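You operate a simulated robot arm through the tools that you are given. There is no shell and no other tool. Be economical: measure what you need, move in short steps, check, and stop when the job is done.

The job below is to be done with a simulated two-armed robot. You get a single attempt, and the scene is never put back.

Task
Pick up the grey water jug with one hand, pass it to the other hand and put it on the glue bench. Set down upright: grey water jug.

The check looks at the end state, three seconds after you hand in, the way a careful person would. Anything else that was tipped, shoved, dropped, spilled or broken makes it a failure.

Robot
Two 7-joint arms with two-finger parallel grippers on one trunk, on a base that drives. Base frame: it is fixed to the floor where the robot stands at the start and does not move with it; the origin is under the middle of the robot, x ahead of it, y to its left, z up. Lengths are in mm, angles in rad, forces in N, time in s.
The left shoulder is at the start at [50, 165, 955], the right one opposite. With the tool pointing down near the work surface each hand reaches from about 100 to 660 mm from the robot's upright axis, wherever it stands, measured 20 degrees to its own side. Places, roughly: glue bench [600, -2000, 900]. Payload 3.91 kg a hand.
Tool frame (each hand has its own): the origin (TCP) lies between the finger pads and is the grasp point; the fingertips stand 30 mm ahead of it; z points along the fingers, y is the line along which they close. Largest opening 110 mm; finger width 20, thickness 10; the body of the gripper, 48 by 112 mm, starts 55 mm behind the TCP.
Orientation is that of the tool frame in the base frame, as [roll, pitch, yaw] about the fixed x, y, z axes, in that order (R = Rz(yaw) Ry(pitch) Rx(roll)). With the fingers straight down and closing along the base's y, the tool's x points along the base's -x, its y along +y and its z along -z.

Tools
- The arms move only by the tool move_arm. It takes "left_targets", "right_targets" or both (then of equal length, played together; a hand with none holds still); each is one flat list of numbers, 7 for each row, row after row: the shift along the tool's x, y, z in units of 100 mm (1.0 is 100 mm), then the turn, a rotation vector about the tool's x, y, z in units of 120 degrees (1.0 is 120 degrees), then the closure, from 0 (fully open) to 1 (shut). In form: [dx, dy, dz, wx, wy, wz, gripper, dx, dy, dz, wx, wy, wz, gripper, ...]. A call has 1 to 20 rows; each row is the pose to reach, as a shift and turn from the pose commanded when the call began, along the tool's axes at that moment. A call with a number of a shift or a turn outside -1 to 1 is refused whole. A row lasts 0.2 s, in which the tool goes at most 50 mm and 0.15 rad; a call with a longer step from one row to the next is refused whole, and so is a gripper value outside its range. Where a pose cannot be reached the arm comes as near as it can. A force on the tool above 40 N (or 10 N above the force at the start of the call, whichever is more), or a blocked arm, ends the call early, and 0.2 s more pass. The fingers move at their own pace (about 45 mm/s each) and stop on an object; they squeeze with about 28 N. The grip force told is the motor's: it shows also when the fingers shut on nothing. Time passes only in rows, and 0.2 s behind the last, so rows that repeat a pose let the fingers close. The reply holds the time, the measured pose of the TCP, the force on the tool along the base axes, the opening and the grip force, in the units named above and with some noise, with the torque about the TCP (base axes, N m) and any sound that the robot's microphone picked up.
- Cameras (640 x 400 px; columns grow to the right, rows downward): "scene" is now at [105.4, -28.5, 1111.4]; the picture's right is [-0.35, -0.94, 0.00], its down [-0.66, 0.25, -0.71] and it looks along [0.66, -0.25, -0.70] (base axes); focal length 249 px, centre (320, 200). "left" rides on the left gripper at [72, -17, -103] in its tool frame; the picture's right is [0.23, 0.97, 0.00], its down [-0.76, 0.18, -0.62] and it looks along [-0.61, 0.14, 0.78] (tool axes); focal length 222 px, centre (320, 200). "right" rides on the right gripper at [72, 17, -103] in its tool frame; the picture's right is [-0.23, 0.97, 0.00], its down [-0.76, -0.18, -0.62] and it looks along [-0.61, -0.14, 0.78] (tool axes); focal length 222 px, centre (320, 200). There is no depth. A picture from a camera that has moved, and an enlarged one, comes with that camera's place and axes in the base frame and with its lens.
- capture(camera): a new picture of that camera. It takes no simulated time.
- lift_body(by): slides the trunk up (or, below 0, down) by that many mm; the arms and the scene camera ride with it, the base frame stays. It gives what a move gives, with no picture.
- base_move(legs): drives the robot by 1 to 6 legs, each [ahead, left, turn to the left] in mm, mm and rad, along the robot's own axes; the way and the turn of a leg run together, so that a leg with both is an arc; at most 1500 mm and 3.142 rad a leg. The arms and the cameras ride along, it lands a little off, and it stops where it bumps. It gives what a move gives.
- head_to(pan, tilt): turns the head with the scene camera to pan (to the left, within 1.396 rad either way) and tilt (down, from -0.506 to 1.204), counted from straight ahead of the robot. It gives what a move gives.
- enlarge(camera, box): a new picture of the part [left, top, right, bottom] of that camera's present view, enlarged. It takes no simulated time.
- finish_job(): hands the job in; it is judged then, once.

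Work in short steps. Places have to be worked out from the pictures, the camera data and where the tool is seen: move nearer, look again, correct. Check each grasp and each placing, and mend what went wrong. You have 120 turns and 88 pictures in all, those below and enlarged ones among them. Open the grippers and draw the arms clear of the work before you hand the job in, unless the task says otherwise; then end with one line.

The tools are called after ">>>" as name(argument=value, ...) on one line, values as JSON. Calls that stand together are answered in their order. move_arm: Moves the arms, as the interface text tells. Its arguments: {"type":"object","properties":{"left_targets":{"type":"array","items":{"type":"number"}},"right_targets":{"type":"array","items":{"type":"number"}}},"required":[]} The other tools are called the same way: lift_body (by) slides the trunk up or down; base_move (legs) drives the base; head_to (pan, tilt) turns the head that bears the scene camera; capture (camera) takes a picture; enlarge (camera, box) takes an enlarged picture of a part of a camera's view; finish_job () hands the job in.

At the start:

```text
time_s: 0.0
left_position: [348.6, 42.5, 821.2]
left_tool_rot: [3.141, 0.0, -3.141]
left_contact_force: [0.2, -0.6, -0.6]
left_ft_torque: [0.03, 0.0, -0.01]
left_grip_width: 110.0
left_finger_force: 0.0
right_position: [320.2, -267.2, 794.2]
right_tool_rot: [3.14, 0.0, -3.14]
right_contact_force: [-0.2, 0.5, -0.1]
right_ft_torque: [0.0, -0.03, 0.0]
right_grip_width: 110.0
right_finger_force: 0.1
trunk travel left (down, up): [-175.0, 328.0]
robot x, y, heading: [3.9, -0.5, -0.005]
head pan, tilt: [-0.36, 0.78]
```

scene: 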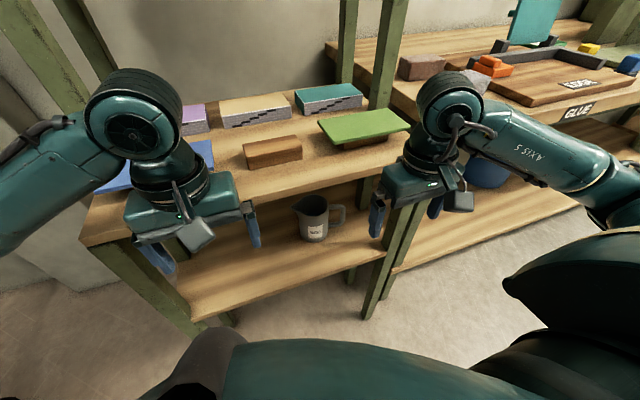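
right: 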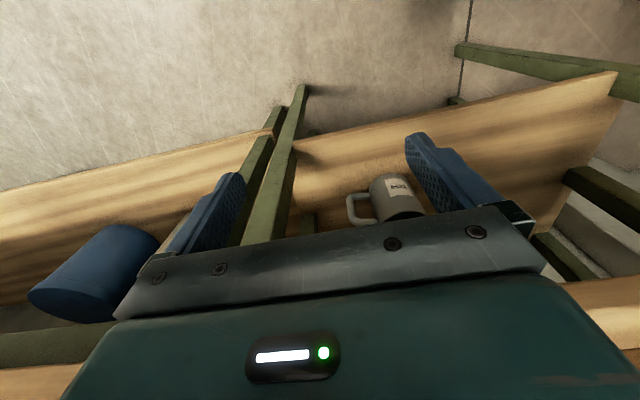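
left: 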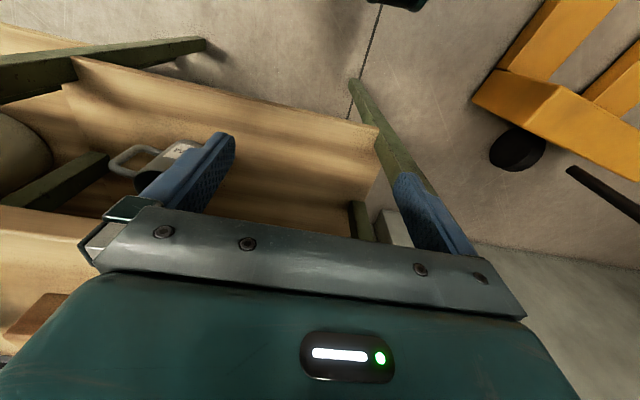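

I'll look closer at the jug and the glue bench first.

>>> enlarge(camera="scene", box=[240, 160, 400, 260])

>>> head_to(pan=-1.1, tilt=0.4)

>>> capture(camera="scene")

```text
4.00 times, centred on (320, 210) of scene
camera zoom: at [105.4, -28.5, 1111.4], right [-0.35, -0.94, 0.0], down [-0.66, 0.25, -0.71], along [0.66, -0.25, -0.7], focal length 997 px, centre (320, 160)
```

zoom: 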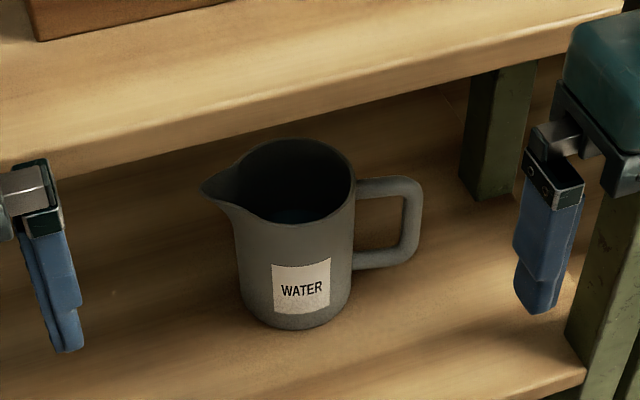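

```text
time_s: 1.1
left_position: [349.2, 44.3, 820.7]
left_tool_rot: [-3.142, 0.0, 3.141]
left_contact_force: [0.1, 0.5, -0.2]
left_ft_torque: [-0.01, -0.02, -0.02]
left_grip_width: 110.1
left_finger_force: 0.0
right_position: [319.2, -266.8, 794.4]
right_tool_rot: [-3.14, -0.001, -3.141]
right_contact_force: [0.6, -0.2, -0.2]
right_ft_torque: [0.0, -0.01, -0.02]
right_grip_width: 110.1
right_finger_force: 0.0
trunk travel left (down, up): [-175.0, 328.0]
robot x, y, heading: [0.1, -1.5, 0.003]
head pan, tilt: [-1.1, 0.4]
```

```text
83 pictures are left
camera scene: at [71.2, -82.4, 1145.0], right [-0.89, -0.45, 0.0], down [-0.18, 0.35, -0.92], along [0.42, -0.82, -0.39], focal length 249 px, centre (320, 200)
```

scene: 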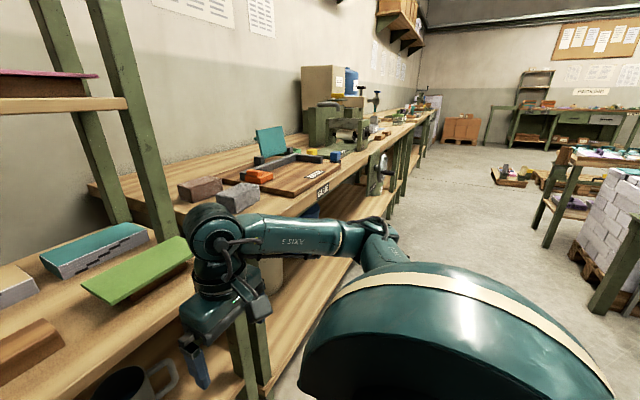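

The jug stands at about [524, -167] on the lower shelf (z≈530), just under the bench's front edge. Its handle points right, and it holds water. I'll shift left and turn right so the left arm can come in from the spout side, then look again.

>>> base_move(legs=[[-80, 130, 0], [0, 0, -1.0]])

>>> head_to(pan=0.55, tilt=0.7)

>>> lift_body(by=-170)

>>> capture(camera="scene")

>>> capture(camera="left")

```text
time_s: 5.5
left_position: [143.3, -142.6, 820.6]
left_tool_rot: [3.141, 0.001, 2.134]
left_contact_force: [0.4, 0.9, 0.3]
left_ft_torque: [0.0, 0.02, -0.01]
left_grip_width: 110.1
left_finger_force: 0.1
right_position: [-136.6, -281.1, 794.4]
right_tool_rot: [-3.141, 0.0, 2.134]
right_contact_force: [0.1, 0.4, -0.2]
right_ft_torque: [-0.02, -0.01, 0.02]
right_grip_width: 110.0
right_finger_force: 0.1
trunk travel left (down, up): [-175.0, 328.0]
robot x, y, heading: [-83.1, 127.8, -1.008]
head pan, tilt: [-1.1, 0.4]
```

```text
time_s: 7.2
left_position: [141.1, -141.4, 822.2]
left_tool_rot: [3.14, 0.0, 2.134]
left_contact_force: [0.2, -0.3, -0.9]
left_ft_torque: [-0.05, 0.02, -0.01]
left_grip_width: 110.1
left_finger_force: 0.1
right_position: [-137.6, -282.4, 794.5]
right_tool_rot: [3.141, 0.001, 2.133]
right_contact_force: [0.1, 0.2, 0.3]
right_ft_torque: [-0.01, 0.02, 0.01]
right_grip_width: 110.0
right_finger_force: 0.0
trunk travel left (down, up): [-175.0, 328.0]
robot x, y, heading: [-83.1, 129.8, -1.011]
head pan, tilt: [0.55, 0.7]
```

```text
time_s: 9.1
left_position: [142.3, -142.2, 651.8]
left_tool_rot: [-3.141, -0.001, 2.134]
left_contact_force: [0.2, 0.4, -0.4]
left_ft_torque: [0.01, -0.02, -0.02]
left_grip_width: 109.8
left_finger_force: 0.0
right_position: [-137.9, -282.4, 623.4]
right_tool_rot: [-3.141, 0.001, 2.133]
right_contact_force: [-0.4, -0.8, -0.8]
right_ft_torque: [0.02, 0.04, 0.01]
right_grip_width: 109.7
right_finger_force: 0.2
trunk travel left (down, up): [-5.0, 498.0]
robot x, y, heading: [-83.5, 128.5, -1.011]
head pan, tilt: [0.55, 0.7]
```

```text
82 pictures are left
camera scene: at [10.2, 68.2, 948.1], right [-0.44, -0.9, 0.0], down [-0.58, 0.28, -0.77], along [0.69, -0.34, -0.64], focal length 249 px, centre (320, 200)
```

scene: 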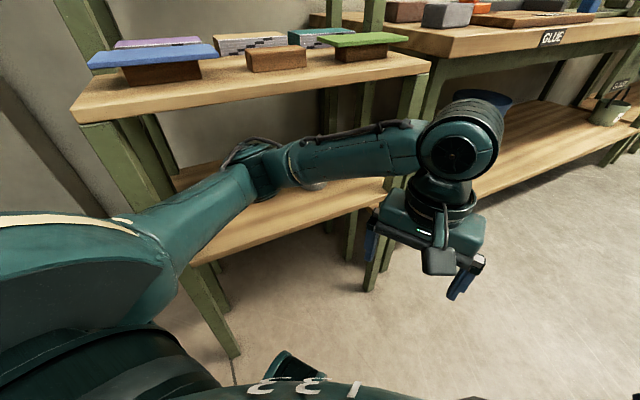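

```text
81 pictures are left
camera left: at [88.6, -89.3, 754.3], right [0.7, 0.71, 0.0], down [0.56, -0.55, 0.62], along [0.44, -0.44, -0.78], focal length 222 px, centre (320, 200)
```

left: 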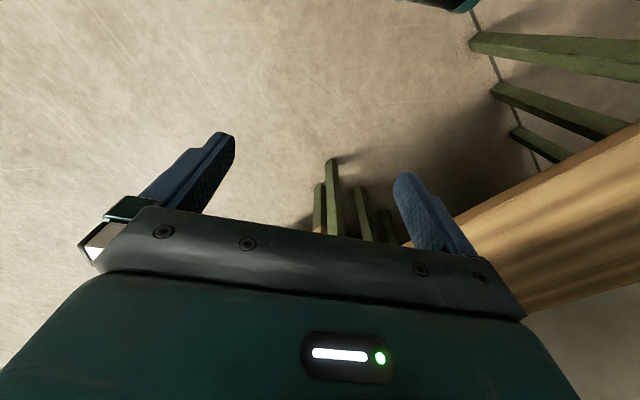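

Working from both views, the bench's front edge is near x≈400 (underside z≈820), and the lower shelf's edge is at a similar x. That leaves about 290 mm of room, with the jug about 120 mm inside. I'll tilt the left hand toward forward so its camera sees the jug.

>>> move_arm(left_targets=[-0.12, 0.1, 0.03, 0, -0.06, 0, 0, -0.25, 0.2, 0.06, 0, -0.12, 0, 0, -0.37, 0.3, 0.1, 0, -0.18, 0, 0, -0.5, 0.4, 0.14, 0, -0.24, 0, 0, -0.62, 0.5, 0.18, 0, -0.3, 0, 0, -0.75, 0.6, 0.22, 0, -0.36, 0, 0, -0.87, 0.7, 0.26, 0, -0.41, 0, 0, -1.0, 0.8, 0.3, 0, -0.46, 0, 0])

>>> capture(camera="left")

>>> capture(camera="scene")

```text
time_s: 10.9
left_position: [261.1, -187.2, 624.1]
left_tool_rot: [-3.141, 0.969, 2.127]
left_contact_force: [-0.1, 0.5, 1.4]
left_ft_torque: [-0.04, 0.02, 0.02]
left_grip_width: 110.0
left_finger_force: 0.0
right_position: [-139.2, -284.6, 622.4]
right_tool_rot: [3.139, -0.001, 2.131]
right_contact_force: [0.0, 0.7, -0.7]
right_ft_torque: [0.02, -0.01, 0.05]
right_grip_width: 109.9
right_finger_force: 0.0
trunk travel left (down, up): [-5.0, 498.0]
robot x, y, heading: [-79.1, 131.8, -1.009]
head pan, tilt: [0.55, 0.7]
```

```text
80 pictures are left
camera left: at [178.7, -89.4, 622.3], right [0.76, 0.62, -0.19], down [0.11, 0.16, 0.98], along [0.64, -0.76, 0.06], focal length 222 px, centre (320, 200)
```

left: 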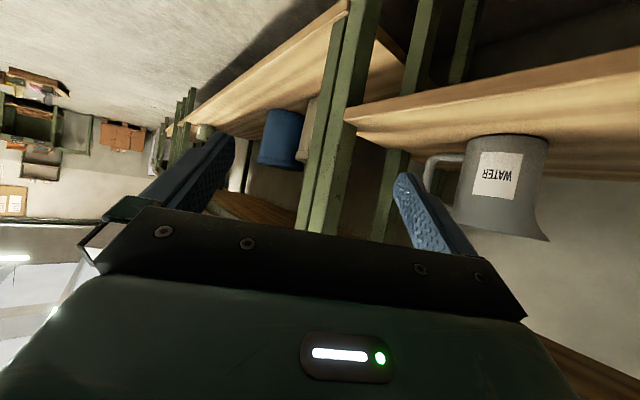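

```text
79 pictures are left
camera scene: at [9.2, 65.4, 948.6], right [-0.45, -0.9, 0.0], down [-0.58, 0.29, -0.76], along [0.69, -0.34, -0.64], focal length 249 px, centre (320, 200)
```

scene: 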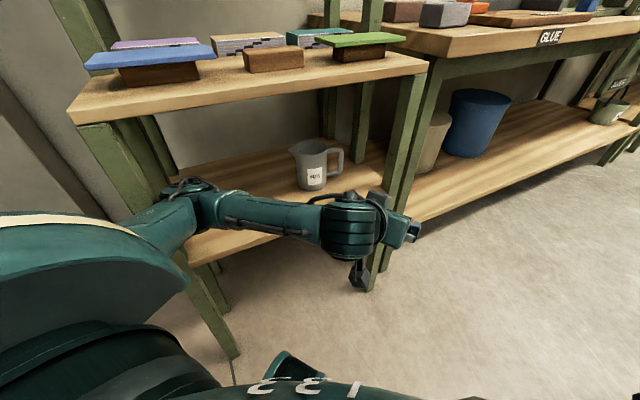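

The jug is in view now, with its handle on the far right side. I'll enlarge it in both cameras to triangulate.

>>> enlarge(camera="scene", box=[256, 120, 384, 200])

>>> enlarge(camera="left", box=[384, 100, 640, 260])

```text
5.00 times, centred on (320, 160) of scene
camera zoom: at [9.2, 65.4, 948.6], right [-0.45, -0.9, 0.0], down [-0.58, 0.29, -0.76], along [0.69, -0.34, -0.64], focal length 1246 px, centre (320, 400)
```

zoom: 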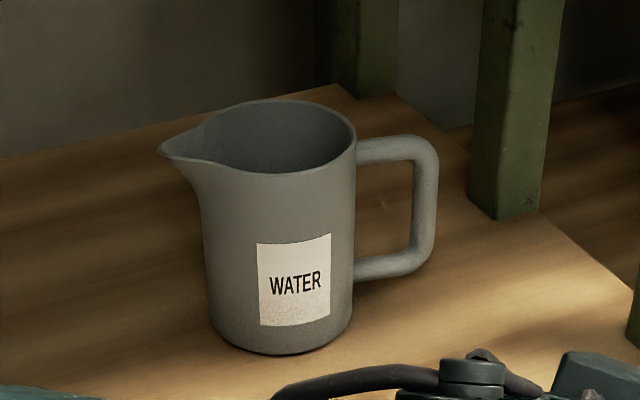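

```text
2.50 times, centred on (512, 180) of left
camera zoom: at [178.7, -89.4, 622.3], right [0.76, 0.62, -0.19], down [0.11, 0.16, 0.98], along [0.64, -0.76, 0.06], focal length 555 px, centre (-160, 250)
```

zoom: 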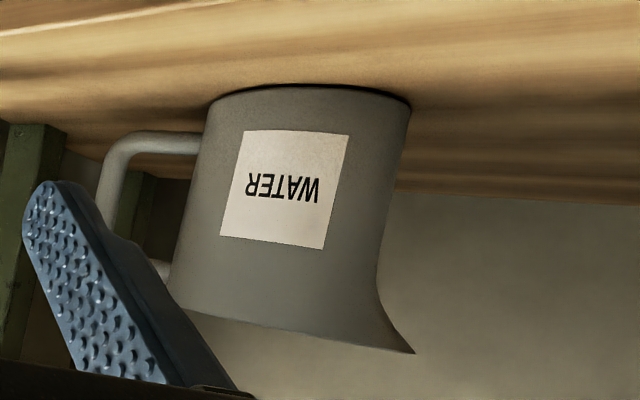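

Best estimate so far: jug axis at about (528, -168), base z≈526, rim≈640, radius≈41, handle azimuth about -107°. I'll bring the left hand back and to the left first, so the base can move in without touching the jug.

>>> move_arm(left_targets=[0.16, 0.25, -0.13, 0, 0, 0, 0, 0.33, 0.5, -0.26, 0, 0, 0, 0, 0.5, 0.75, -0.4, 0, 0, 0, 0, 0.66, 1.0, -0.53, 0, 0, 0, 0])

>>> capture(camera="scene")

```text
time_s: 11.9
left_position: [190.5, -208.5, 593.5]
left_tool_rot: [-2.845, 0.981, 2.059]
left_contact_force: [-1.3, 0.6, -0.7]
left_ft_torque: [-0.06, 0.01, -0.04]
left_grip_width: 110.0
left_finger_force: 0.0
left hand out of reach, approached as far as the arm can: row 2, 3, 4
right_position: [-222.4, -265.4, 618.6]
right_tool_rot: [3.139, -0.003, 1.931]
right_contact_force: [-0.2, -1.0, 0.0]
right_ft_torque: [0.03, -0.02, 0.0]
right_grip_width: 110.2
right_finger_force: 0.0
trunk travel left (down, up): [-5.0, 498.0]
robot x, y, heading: [-85.4, 123.5, -1.209]
head pan, tilt: [0.55, 0.7]
stopped in row 4 (left hand): the arm was blocked; the commanded pose is now the measured one
```

```text
76 pictures are left
camera scene: at [-9.1, 46.2, 944.8], right [-0.61, -0.79, 0.0], down [-0.51, 0.4, -0.76], along [0.6, -0.47, -0.65], focal length 249 px, centre (320, 200)
```

scene: 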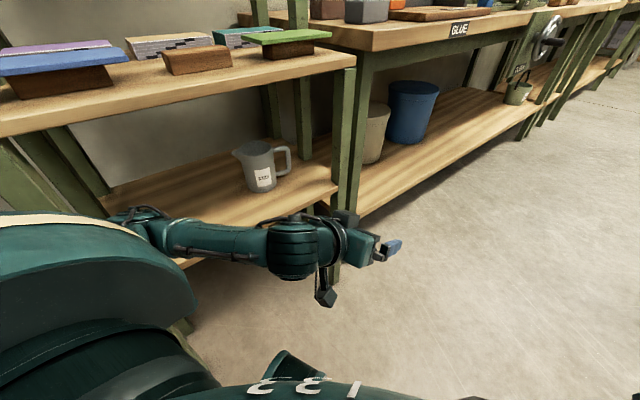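

The elbow pressed against the bench frame and turned the base. I'll back the base straight away from the bench and restore the heading.

>>> base_move(legs=[[-70, -190, 0], [0, 0, 0.35]])

>>> capture(camera="scene")

```text
time_s: 15.3
left_position: [90.5, -89.3, 594.9]
left_tool_rot: [-2.85, 0.978, 2.417]
left_contact_force: [0.1, 0.6, -0.2]
left_ft_torque: [0.02, -0.03, 0.0]
left_grip_width: 110.0
left_finger_force: 0.0
right_position: [-280.0, -291.2, 624.2]
right_tool_rot: [3.141, -0.001, 2.292]
right_contact_force: [0.9, -0.2, 0.0]
right_ft_torque: [0.04, 0.03, -0.03]
right_grip_width: 110.0
right_finger_force: 0.1
trunk travel left (down, up): [-5.0, 498.0]
robot x, y, heading: [-289.7, 127.4, -0.854]
head pan, tilt: [0.55, 0.7]
```

```text
75 pictures are left
camera scene: at [-188.4, 79.0, 948.2], right [-0.3, -0.95, 0.0], down [-0.61, 0.19, -0.76], along [0.73, -0.23, -0.64], focal length 249 px, centre (320, 200)
```

scene: 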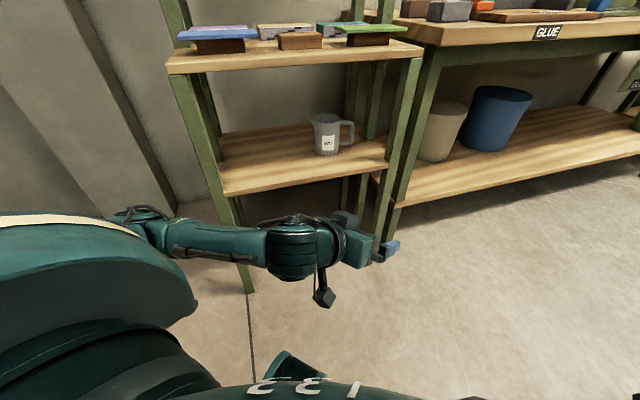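

Nothing looks disturbed. I'll face the bench more squarely instead, so the left elbow points along the bench rather than into it, and have the left hand point rightward-forward.

>>> base_move(legs=[[0, 0, 0.65], [100, -170, 0]])

```text
time_s: 19.2
left_position: [205.6, -5.1, 593.8]
left_tool_rot: [-2.851, 0.979, 3.061]
left_contact_force: [-0.7, -0.3, 0.2]
left_ft_torque: [0.0, -0.03, 0.0]
left_grip_width: 110.0
left_finger_force: 0.1
right_position: [31.5, -387.2, 622.8]
right_tool_rot: [-3.141, 0.001, 2.931]
right_contact_force: [-1.5, 0.2, -0.3]
right_ft_torque: [0.0, 0.0, 0.02]
right_grip_width: 109.8
right_finger_force: 0.0
trunk travel left (down, up): [-5.0, 498.0]
robot x, y, heading: [-225.1, -56.3, -0.211]
head pan, tilt: [0.55, 0.7]
```

Now I'll rotate the left hand to point rightward-forward (azimuth -60°, tilted 35° down) and shift it right.

>>> move_arm(left_targets=[0.01, -0.16, 0.03, 0.041, 0.0076, 0.042, 0, 0.02, -0.33, 0.06, 0.082, 0.015, 0.084, 0, 0.03, -0.49, 0.09, 0.123, 0.023, 0.127, 0, 0.05, -0.65, 0.12, 0.164, 0.03, 0.169, 0, 0.06, -0.82, 0.15, 0.204, 0.038, 0.211, 0, 0.07, -0.98, 0.18, 0.245, 0.045, 0.253, 0])

>>> capture(camera="scene")

>>> capture(camera="left")

```text
time_s: 20.6
left_position: [184.9, -101.1, 593.9]
left_tool_rot: [3.139, 0.96, 2.088]
left_contact_force: [0.0, 0.0, 0.4]
left_ft_torque: [0.02, -0.03, -0.01]
left_grip_width: 110.0
left_finger_force: 0.0
right_position: [31.0, -386.8, 625.0]
right_tool_rot: [3.141, 0.0, 2.932]
right_contact_force: [-0.7, 0.3, 0.2]
right_ft_torque: [-0.04, 0.02, -0.02]
right_grip_width: 109.8
right_finger_force: 0.0
trunk travel left (down, up): [-5.0, 498.0]
robot x, y, heading: [-226.3, -55.7, -0.207]
head pan, tilt: [0.55, 0.7]
```

```text
74 pictures are left
camera scene: at [-117.7, -36.7, 948.2], right [0.33, -0.94, 0.0], down [-0.61, -0.21, -0.76], along [0.72, 0.26, -0.64], focal length 249 px, centre (320, 200)
```

scene: 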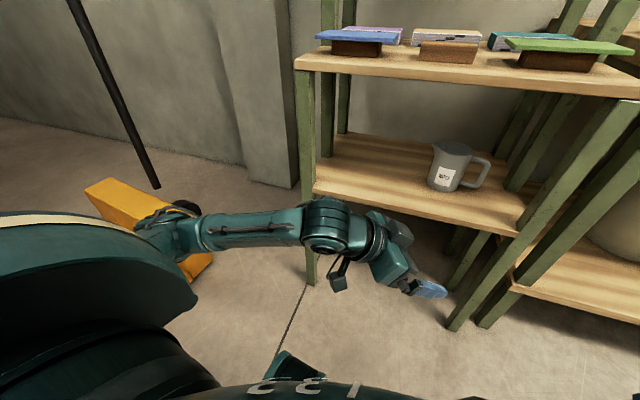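

```text
73 pictures are left
camera left: at [106.2, -0.2, 594.1], right [0.78, 0.6, -0.18], down [0.12, 0.15, 0.98], along [0.61, -0.79, 0.05], focal length 222 px, centre (320, 200)
```

left: 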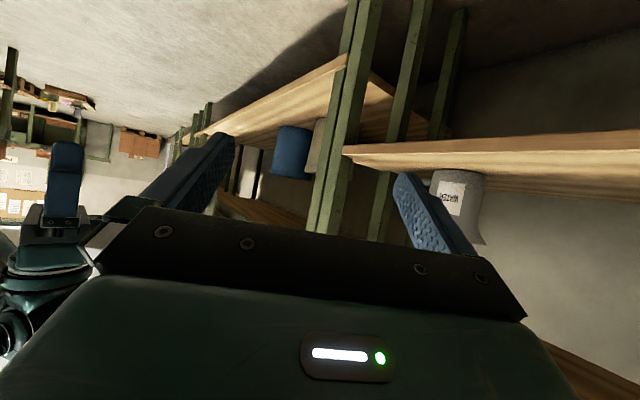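

The elbow now points down-left, clear of the bench. I'll drive in so the hand sits at the shelf front, left of the jug.

>>> base_move(legs=[[0, 104, 0], [188, 0, 0]])

>>> capture(camera="scene")

>>> capture(camera="left")

```text
time_s: 23.3
left_position: [388.8, -35.7, 594.9]
left_tool_rot: [3.14, 0.961, 2.097]
left_contact_force: [-0.4, 0.5, 0.7]
left_ft_torque: [0.01, 0.0, -0.02]
left_grip_width: 110.2
left_finger_force: 0.0
right_position: [234.9, -322.4, 624.8]
right_tool_rot: [3.139, 0.0, 2.937]
right_contact_force: [-0.1, 0.0, 0.0]
right_ft_torque: [0.0, 0.0, 0.01]
right_grip_width: 110.1
right_finger_force: 0.0
trunk travel left (down, up): [-5.0, 498.0]
robot x, y, heading: [-29.1, 7.7, -0.209]
head pan, tilt: [0.55, 0.7]
```

```text
72 pictures are left
camera scene: at [85.3, 27.5, 948.2], right [0.34, -0.94, 0.0], down [-0.61, -0.22, -0.77], along [0.72, 0.26, -0.64], focal length 249 px, centre (320, 200)
```

scene: 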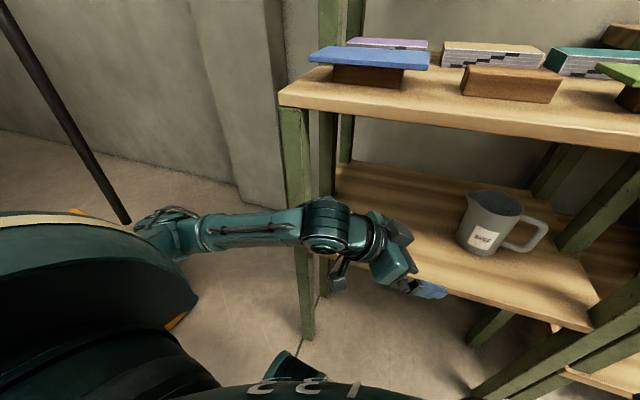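

```text
71 pictures are left
camera left: at [308.9, 64.9, 594.1], right [0.78, 0.6, -0.19], down [0.12, 0.15, 0.98], along [0.62, -0.78, 0.05], focal length 222 px, centre (320, 200)
```

left: 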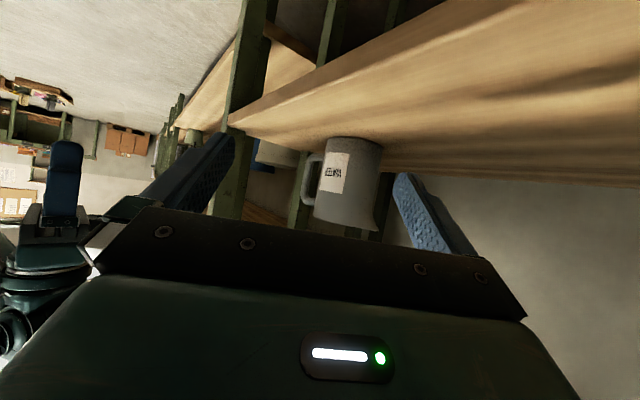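

>>> enlarge(camera="scene", box=[432, 170, 560, 250])

>>> enlarge(camera="left", box=[256, 120, 416, 220])

```text
5.00 times, centred on (496, 210) of scene
camera zoom: at [85.3, 27.5, 948.2], right [0.34, -0.94, 0.0], down [-0.61, -0.22, -0.77], along [0.72, 0.26, -0.64], focal length 1246 px, centre (-560, 150)
```

zoom: 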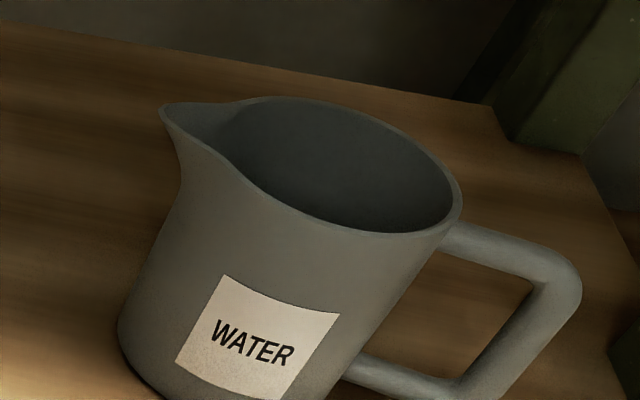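

```text
4.00 times, centred on (336, 170) of left
camera zoom: at [308.9, 64.9, 594.1], right [0.78, 0.6, -0.19], down [0.12, 0.15, 0.98], along [0.62, -0.78, 0.05], focal length 888 px, centre (256, 320)
```

zoom: 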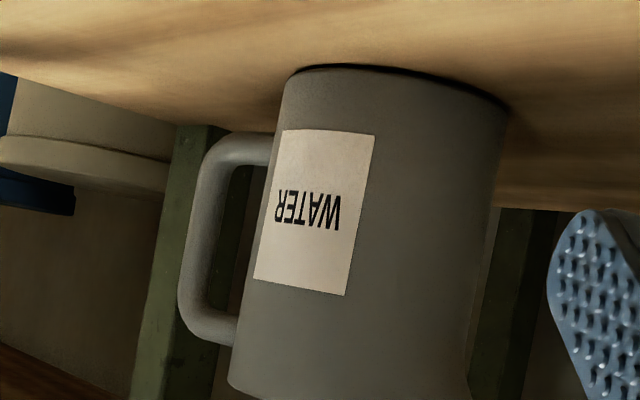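

Refined jug axis ≈ (530, -161). Next I move the hand about 59 mm sideways and 60 mm forward, then check alignment.

>>> move_arm(left_targets=[-0.0, 0.3, 0, 0, 0, 0, 0, 0.0, 0.59, 0, 0, 0, 0, 0, -0.2, 0.59, 0.23, 0, 0, 0, 0, -0.385, 0.59, 0.46, 0, 0, 0, 0])

>>> capture(camera="left")

>>> capture(camera="scene")

```text
time_s: 24.3
left_position: [469.5, -57.0, 600.8]
left_tool_rot: [3.139, 0.962, 2.097]
left_contact_force: [-0.2, 0.0, 0.0]
left_ft_torque: [0.0, 0.02, 0.0]
left_grip_width: 110.0
left_finger_force: 0.1
right_position: [236.3, -321.7, 624.3]
right_tool_rot: [3.141, 0.001, 2.935]
right_contact_force: [-0.4, 0.1, 0.1]
right_ft_torque: [0.01, -0.03, 0.0]
right_grip_width: 110.3
right_finger_force: 0.0
trunk travel left (down, up): [-5.0, 498.0]
robot x, y, heading: [-21.2, -0.6, -0.203]
head pan, tilt: [0.55, 0.7]
```

```text
68 pictures are left
camera left: at [390.6, 43.5, 601.4], right [0.78, 0.6, -0.19], down [0.12, 0.15, 0.98], along [0.62, -0.78, 0.05], focal length 222 px, centre (320, 200)
```

left: 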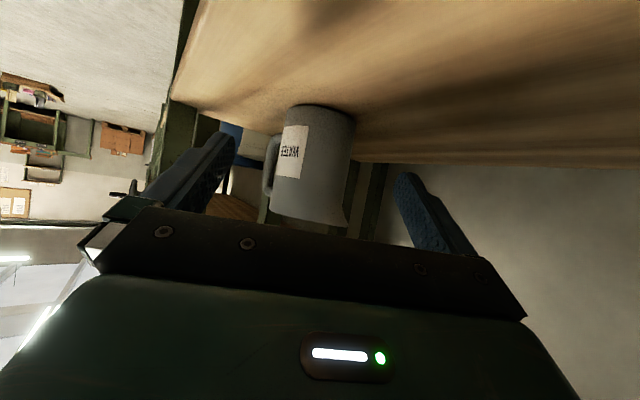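

```text
67 pictures are left
camera scene: at [85.3, 27.6, 948.2], right [0.34, -0.94, 0.0], down [-0.61, -0.22, -0.76], along [0.72, 0.26, -0.64], focal length 249 px, centre (320, 200)
```

scene: 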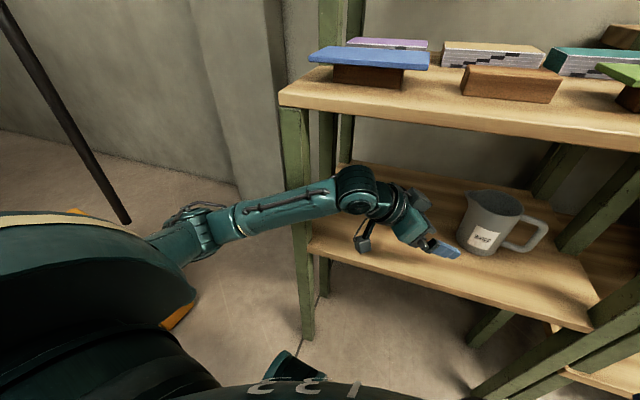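

The jug axis works out to about (533, -160), so the hand is laterally centred within 3 mm. I'll advance about 100 mm with the fingers open.

>>> move_arm(left_targets=[-0.12, 0.03, 0.17, 0, 0, 0, 0, -0.24, 0.03, 0.34, 0, 0, 0, 0, -0.36, 0.03, 0.5, 0, 0, 0, 0, -0.47, 0.03, 0.67, 0, 0, 0, 0, -0.58, 0.03, 0.83, 0, 0, 0, 0, -0.58, 0.03, 0.83, 0, 0, 0, 0])

>>> capture(camera="left")

>>> enlarge(camera="scene", box=[400, 170, 560, 270])

```text
time_s: 25.7
left_position: [517.9, -134.1, 603.5]
left_tool_rot: [3.13, 0.963, 2.099]
left_contact_force: [0.8, -0.3, 0.1]
left_ft_torque: [-0.02, 0.02, -0.03]
left_grip_width: 110.2
left_finger_force: 0.2
right_position: [231.3, -318.9, 628.5]
right_tool_rot: [-3.14, 0.013, 2.94]
right_contact_force: [0.2, 0.2, 0.9]
right_ft_torque: [0.03, 0.01, 0.01]
right_grip_width: 110.0
right_finger_force: 0.1
trunk travel left (down, up): [-5.0, 498.0]
robot x, y, heading: [-25.2, 2.5, -0.202]
head pan, tilt: [0.55, 0.7]
```

```text
66 pictures are left
camera left: at [438.0, -34.6, 602.4], right [0.77, 0.61, -0.18], down [0.11, 0.15, 0.98], along [0.63, -0.78, 0.05], focal length 222 px, centre (320, 200)
```

left: 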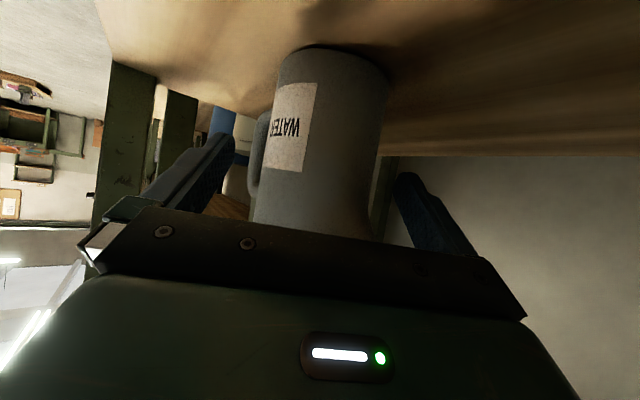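

```text
4.00 times, centred on (480, 220) of scene
camera zoom: at [77.0, 31.8, 949.4], right [0.34, -0.94, 0.01], down [-0.6, -0.22, -0.77], along [0.73, 0.26, -0.64], focal length 997 px, centre (-320, 120)
```

zoom: 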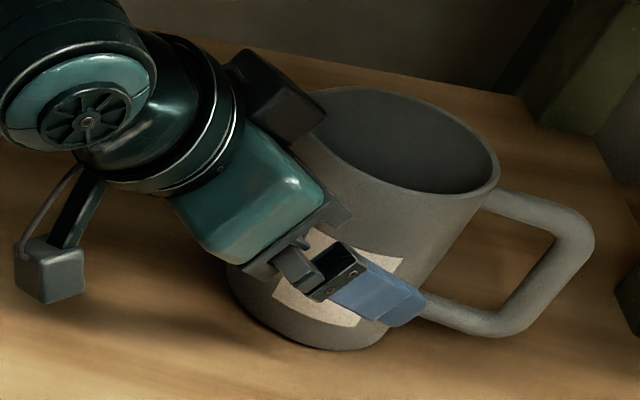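

The base shifted back about 8 mm and tilted a little, so some part of the arm is touching something. I'll look at the whole scene.

>>> capture(camera="scene")

>>> enlarge(camera="scene", box=[200, 120, 440, 270])

```text
64 pictures are left
camera scene: at [77.0, 31.8, 949.4], right [0.34, -0.94, 0.01], down [-0.6, -0.22, -0.77], along [0.73, 0.26, -0.64], focal length 249 px, centre (320, 200)
```

scene: 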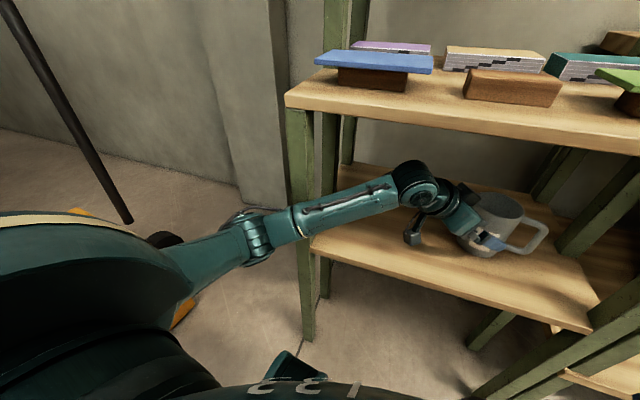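

```text
2.67 times, centred on (320, 195) of scene
camera zoom: at [77.0, 31.8, 949.4], right [0.34, -0.94, 0.01], down [-0.6, -0.22, -0.77], along [0.73, 0.26, -0.64], focal length 665 px, centre (320, 213)
```

zoom: 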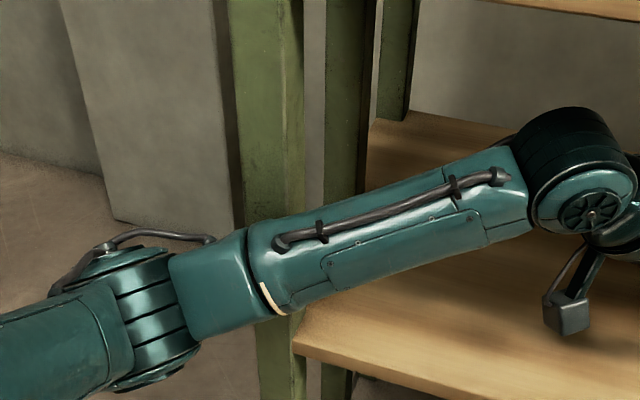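

The forearm is leaning on the shelf's left front leg. I'll retract, move the base about 70 mm right, and approach again with the forearm clear of the leg.

>>> move_arm(left_targets=[0.17, 0, -0.24, 0, 0, 0, 0, 0.34, 0, -0.48, 0, 0, 0, 0, 0.51, 0, -0.73, 0, 0, 0, 0, 0.68, 0, -0.97, 0, 0, 0, 0])

>>> base_move(legs=[[0, -80, 0]])

>>> capture(camera="scene")

>>> capture(camera="left")

```text
time_s: 26.7
left_position: [462.7, -40.3, 600.2]
left_tool_rot: [3.14, 0.962, 2.095]
left_contact_force: [-0.4, 0.1, -0.1]
left_ft_torque: [-0.01, 0.02, 0.01]
left_grip_width: 109.9
left_finger_force: 0.1
right_position: [235.8, -321.7, 624.3]
right_tool_rot: [-3.142, -0.001, 2.936]
right_contact_force: [1.1, 0.0, -0.1]
right_ft_torque: [0.0, -0.02, 0.0]
right_grip_width: 110.0
right_finger_force: 0.1
trunk travel left (down, up): [-5.0, 498.0]
robot x, y, heading: [-25.3, 3.3, -0.209]
head pan, tilt: [0.55, 0.7]
```

```text
time_s: 28.1
left_position: [445.8, -120.1, 599.7]
left_tool_rot: [3.141, 0.962, 2.094]
left_contact_force: [-0.1, -0.4, 0.1]
left_ft_torque: [-0.03, 0.0, 0.01]
left_grip_width: 109.7
left_finger_force: 0.2
right_position: [218.9, -401.4, 623.5]
right_tool_rot: [-3.141, 0.001, 2.934]
right_contact_force: [-0.5, 0.2, -0.7]
right_ft_torque: [-0.01, -0.02, 0.0]
right_grip_width: 110.2
right_finger_force: 0.0
trunk travel left (down, up): [-5.0, 498.0]
robot x, y, heading: [-39.6, -73.8, -0.205]
head pan, tilt: [0.55, 0.7]
```

```text
62 pictures are left
camera scene: at [68.9, -51.2, 948.1], right [0.34, -0.94, 0.0], down [-0.61, -0.22, -0.76], along [0.72, 0.26, -0.64], focal length 249 px, centre (320, 200)
```

scene: 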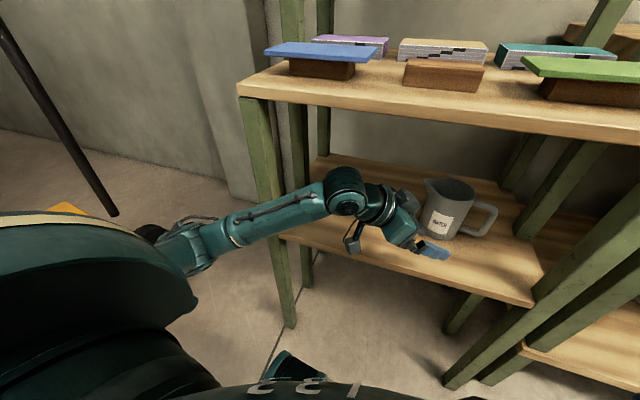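

```text
61 pictures are left
camera left: at [367.0, -19.4, 599.6], right [0.78, 0.6, -0.19], down [0.12, 0.15, 0.98], along [0.62, -0.78, 0.05], focal length 222 px, centre (320, 200)
```

left: 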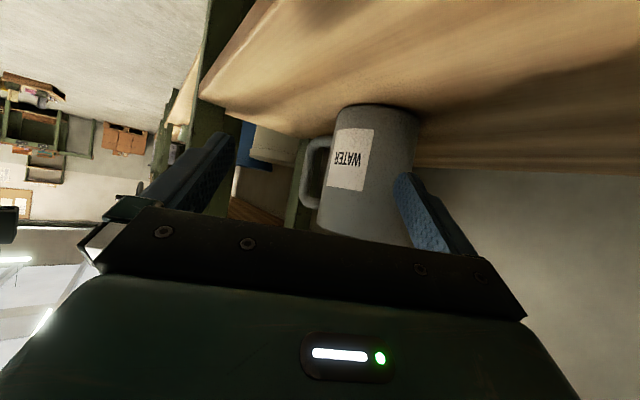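

The jug still sits at about (533, -162). I step back slightly, shift 55 mm sideways, then advance so the jug centre lies 18 mm ahead of the TCP.

>>> move_arm(left_targets=[0.14, 0.1, -0.2, 0, 0, 0, 0, 0.14, 0.34, -0.2, 0, 0, 0, 0, 0.14, 0.55, -0.2, 0, 0, 0, 0, 0.0, 0.55, 0, 0, 0, 0, 0, -0.12, 0.55, 0.17, 0, 0, 0, 0, -0.24, 0.55, 0.34, 0, 0, 0, 0, -0.344, 0.55, 0.49, 0, 0, 0, 0, -0.344, 0.55, 0.49, 0, 0, 0, 0])

>>> capture(camera="left")

>>> capture(camera="scene")

```text
time_s: 29.9
left_position: [523.3, -146.1, 599.8]
left_tool_rot: [3.14, 0.959, 2.094]
left_contact_force: [0.4, -0.7, 0.2]
left_ft_torque: [0.02, 0.0, 0.01]
left_grip_width: 109.9
left_finger_force: 0.1
right_position: [218.7, -401.2, 624.0]
right_tool_rot: [-3.141, 0.0, 2.933]
right_contact_force: [0.7, -0.5, -0.7]
right_ft_torque: [0.03, 0.0, -0.02]
right_grip_width: 110.0
right_finger_force: 0.1
trunk travel left (down, up): [-5.0, 498.0]
robot x, y, heading: [-40.8, -76.6, -0.211]
head pan, tilt: [0.55, 0.7]
```

```text
60 pictures are left
camera left: at [444.4, -45.5, 598.6], right [0.78, 0.6, -0.19], down [0.12, 0.15, 0.98], along [0.62, -0.78, 0.05], focal length 222 px, centre (320, 200)
```

left: 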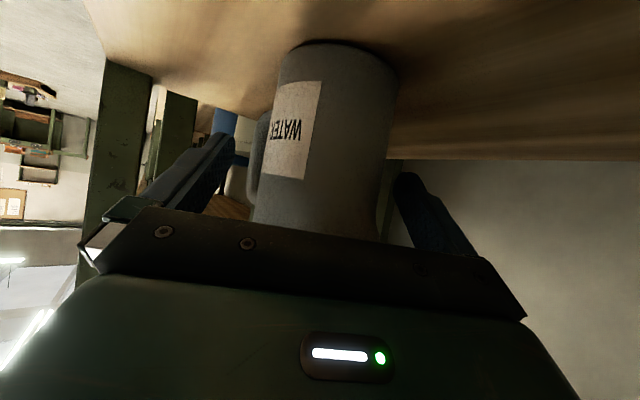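

```text
59 pictures are left
camera scene: at [68.9, -51.2, 948.2], right [0.34, -0.94, 0.0], down [-0.61, -0.22, -0.76], along [0.72, 0.26, -0.64], focal length 249 px, centre (320, 200)
```

scene: 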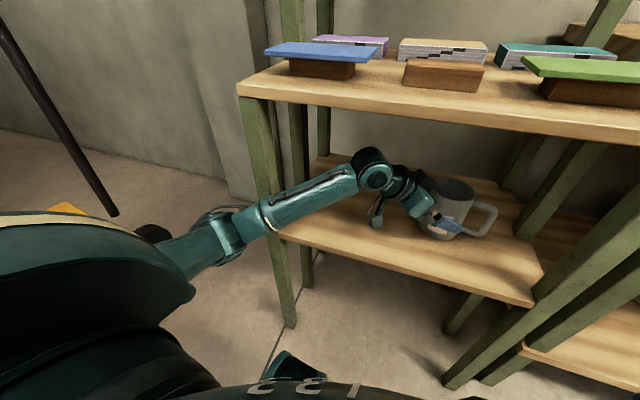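

The jug is between the fingers and centred, with no contact. I'll advance 5 mm more and close.

>>> move_arm(left_targets=[-0.029, 0, 0.041, 0, 0, 0, 0, -0.029, 0, 0.041, 0, 0, 0, 1, -0.029, 0, 0.041, 0, 0, 0, 1, -0.029, 0, 0.041, 0, 0, 0, 1, -0.029, 0, 0.041, 0, 0, 0, 1, -0.029, 0, 0.041, 0, 0, 0, 1])

>>> capture(camera="left")

>>> enlarge(camera="scene", box=[360, 150, 520, 250])

```text
time_s: 31.3
left_position: [526.9, -150.4, 599.2]
left_tool_rot: [3.14, 0.961, 2.095]
left_contact_force: [1.5, 0.4, 0.9]
left_ft_torque: [-0.08, -0.08, 0.08]
left_grip_width: 79.2
left_finger_force: 27.6
right_position: [217.7, -401.7, 624.1]
right_tool_rot: [3.141, 0.0, 2.933]
right_contact_force: [0.4, -0.1, 0.4]
right_ft_torque: [0.02, 0.02, 0.02]
right_grip_width: 109.7
right_finger_force: 0.2
trunk travel left (down, up): [-5.0, 498.0]
robot x, y, heading: [-39.1, -74.8, -0.204]
head pan, tilt: [0.55, 0.7]
```

```text
58 pictures are left
camera left: at [447.5, -48.9, 599.1], right [0.78, 0.6, -0.19], down [0.12, 0.15, 0.98], along [0.62, -0.78, 0.05], focal length 222 px, centre (320, 200)
```

left: 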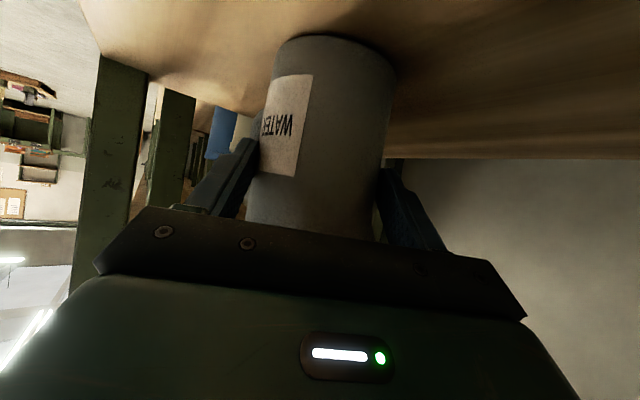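

```text
4.00 times, centred on (440, 200) of scene
camera zoom: at [68.9, -51.2, 948.2], right [0.34, -0.94, 0.0], down [-0.61, -0.22, -0.76], along [0.72, 0.26, -0.64], focal length 997 px, centre (-160, 200)
```

zoom: 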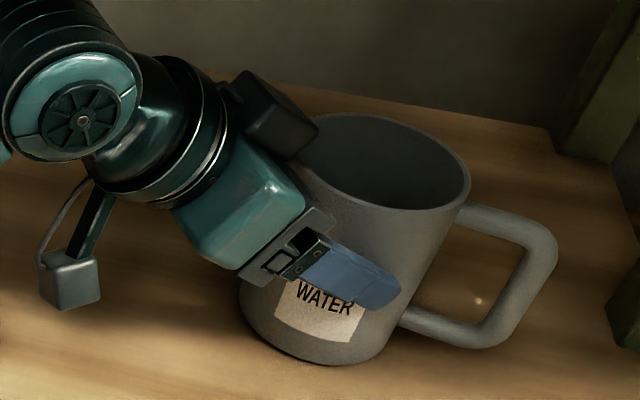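

Gripped at 79 mm with 27.6 N. I'll lift slowly by 30 mm and watch for slip or tilt.

>>> move_arm(left_targets=[-0.04, 0, -0.029, 0, 0, 0, 1, -0.082, 0, -0.057, 0, 0, 0, 1, -0.164, 0, -0.115, 0, 0, 0, 1, -0.246, 0, -0.172, 0, 0, 0, 1, -0.246, 0, -0.172, 0, 0, 0, 1])

>>> capture(camera="left")

>>> enlarge(camera="scene", box=[360, 150, 520, 250])

```text
time_s: 32.5
left_position: [525.6, -149.3, 630.5]
left_tool_rot: [3.141, 0.959, 2.094]
left_contact_force: [0.6, 0.3, -0.9]
left_ft_torque: [0.15, 0.01, -0.02]
left_grip_width: 79.9
left_finger_force: 27.9
right_position: [218.2, -400.8, 624.4]
right_tool_rot: [3.14, 0.001, 2.935]
right_contact_force: [-0.6, -0.6, 0.2]
right_ft_torque: [0.02, 0.0, -0.02]
right_grip_width: 110.3
right_finger_force: 0.0
trunk travel left (down, up): [-5.0, 498.0]
robot x, y, heading: [-39.5, -73.9, -0.208]
head pan, tilt: [0.55, 0.7]
```

```text
56 pictures are left
camera left: at [447.3, -47.9, 629.4], right [0.78, 0.6, -0.19], down [0.12, 0.15, 0.98], along [0.62, -0.78, 0.05], focal length 222 px, centre (320, 200)
```

left: 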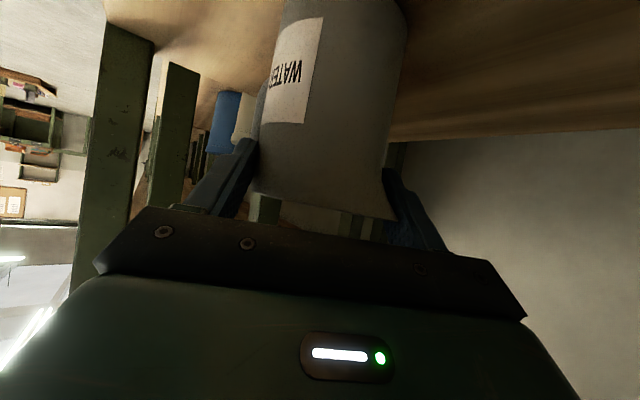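

```text
4.00 times, centred on (440, 200) of scene
camera zoom: at [69.1, -51.2, 948.1], right [0.34, -0.94, 0.0], down [-0.61, -0.22, -0.76], along [0.72, 0.26, -0.64], focal length 997 px, centre (-160, 200)
```

zoom: 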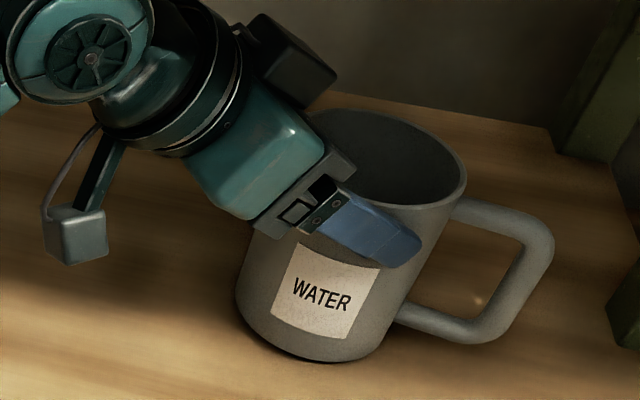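

The fingers slid up the wall and the jug stayed on the shelf. I'll open, look at the pads against the jug, and return to the lower position to regrip with more pad on the wall.

>>> move_arm(left_targets=[0, 0, 0, 0, 0, 0, 0.3, 0, 0, 0, 0, 0, 0, 0, 0, 0, 0, 0, 0, 0, 0, 0.12, 0, 0.086, 0, 0, 0, 0, 0.246, 0, 0.172, 0, 0, 0, 0, 0.246, 0, 0.172, 0, 0, 0, 0])

>>> enlarge(camera="left", box=[160, 30, 480, 230])

>>> enlarge(camera="scene", box=[400, 160, 512, 230])

```text
time_s: 33.9
left_position: [525.5, -150.0, 599.7]
left_tool_rot: [3.138, 0.962, 2.094]
left_contact_force: [0.2, 0.0, 1.0]
left_ft_torque: [0.0, -0.03, 0.06]
left_grip_width: 109.9
left_finger_force: 0.1
right_position: [217.1, -401.3, 624.6]
right_tool_rot: [-3.141, 0.0, 2.934]
right_contact_force: [0.6, 0.1, 0.0]
right_ft_torque: [-0.01, 0.0, -0.02]
right_grip_width: 110.1
right_finger_force: 0.0
trunk travel left (down, up): [-5.0, 498.0]
robot x, y, heading: [-38.1, -70.3, -0.206]
head pan, tilt: [0.55, 0.7]
```

```text
2.00 times, centred on (320, 130) of left
camera zoom: at [446.6, -48.8, 599.3], right [0.78, 0.6, -0.19], down [0.12, 0.15, 0.98], along [0.62, -0.78, 0.05], focal length 444 px, centre (320, 340)
```

zoom: 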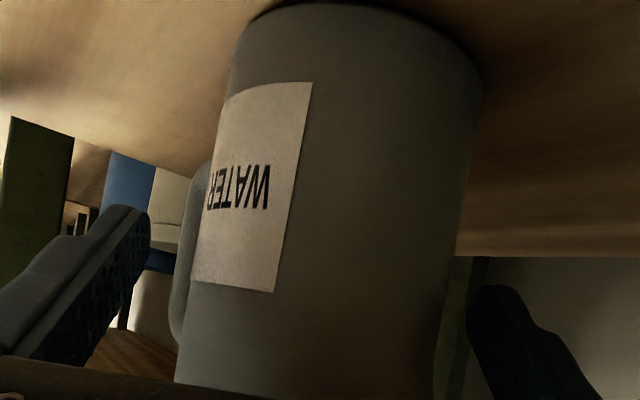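

```text
5.71 times, centred on (456, 195) of scene
camera zoom: at [68.9, -51.2, 948.2], right [0.34, -0.94, 0.0], down [-0.61, -0.22, -0.76], along [0.72, 0.26, -0.64], focal length 1424 px, centre (-457, 229)
```

zoom: 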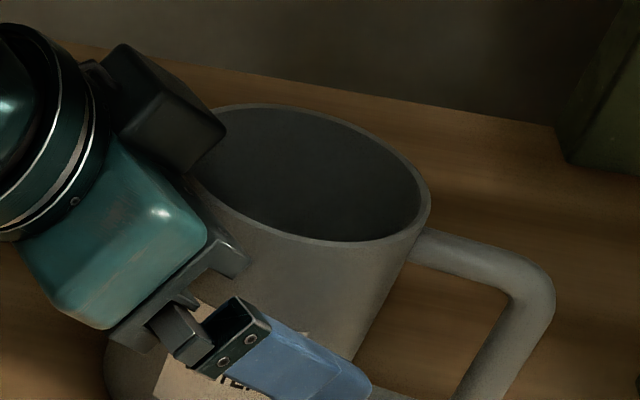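

I'll flatten the tilt to about 20°, go deeper by 8 mm for fuller pad contact, and regrip with a longer squeeze.

>>> move_arm(left_targets=[0, 0, 0, 0, -0.063, 0, 0, 0, 0, 0, 0, -0.125, 0, 0, -0.046, 0, 0.066, 0, -0.125, 0, 0, -0.046, 0, 0.066, 0, -0.125, 0, 1, -0.046, 0, 0.066, 0, -0.125, 0, 1, -0.046, 0, 0.066, 0, -0.125, 0, 1, -0.046, 0, 0.066, 0, -0.125, 0, 1, -0.046, 0, 0.066, 0, -0.125, 0, 1])

```text
time_s: 35.7
left_position: [528.3, -157.0, 600.2]
left_tool_rot: [3.138, 1.225, 2.092]
left_contact_force: [2.2, -0.1, 0.9]
left_ft_torque: [-0.06, -0.06, 0.06]
left_grip_width: 79.9
left_finger_force: 28.5
right_position: [218.3, -400.8, 624.8]
right_tool_rot: [3.14, 0.0, 2.935]
right_contact_force: [0.7, 0.0, 0.2]
right_ft_torque: [-0.01, -0.01, -0.02]
right_grip_width: 110.0
right_finger_force: 0.1
trunk travel left (down, up): [-5.0, 498.0]
robot x, y, heading: [-42.3, -74.1, -0.206]
head pan, tilt: [0.55, 0.7]
```

Now a slow 12 mm lift to see whether the jug follows.

>>> move_arm(left_targets=[-0.023, 0, -0.008, 0, 0, 0, 1, -0.047, 0, -0.017, 0, 0, 0, 1, -0.07, 0, -0.025, 0, 0, 0, 1, -0.094, 0, -0.034, 0, 0, 0, 1, -0.113, 0, -0.041, 0, 0, 0, 1])

>>> enlarge(camera="left", box=[160, 30, 480, 230])

>>> enlarge(camera="scene", box=[360, 150, 520, 250])

```text
time_s: 36.9
left_position: [531.0, -155.7, 612.2]
left_tool_rot: [3.141, 1.224, 2.093]
left_contact_force: [0.0, -0.8, -3.3]
left_ft_torque: [0.09, 0.0, 0.0]
left_grip_width: 80.0
left_finger_force: 27.8
right_position: [216.8, -401.1, 623.9]
right_tool_rot: [3.141, 0.001, 2.934]
right_contact_force: [-0.8, -0.5, 1.3]
right_ft_torque: [-0.03, -0.03, 0.0]
right_grip_width: 110.0
right_finger_force: 0.1
trunk travel left (down, up): [-5.0, 498.0]
robot x, y, heading: [-40.3, -75.3, -0.203]
head pan, tilt: [0.55, 0.7]
```

```text
2.00 times, centred on (320, 130) of left
camera zoom: at [453.4, -58.5, 579.2], right [0.8, 0.56, -0.21], down [-0.01, 0.37, 0.93], along [0.59, -0.74, 0.3], focal length 444 px, centre (320, 340)
```

zoom: 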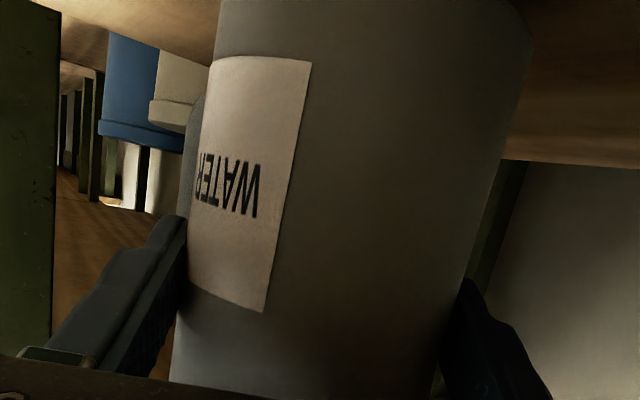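

```text
4.00 times, centred on (440, 200) of scene
camera zoom: at [69.1, -51.2, 948.1], right [0.34, -0.94, 0.0], down [-0.61, -0.22, -0.76], along [0.72, 0.26, -0.64], focal length 997 px, centre (-160, 200)
```

zoom: 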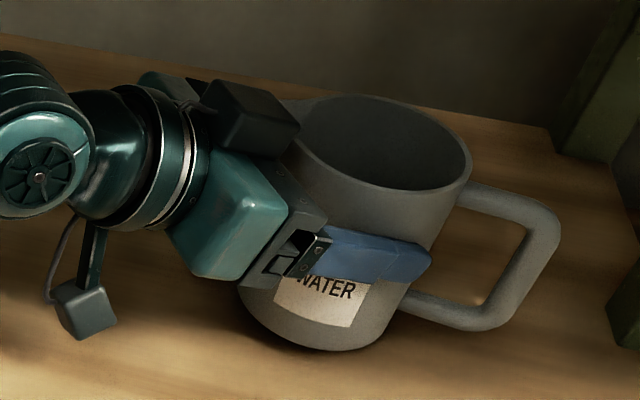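

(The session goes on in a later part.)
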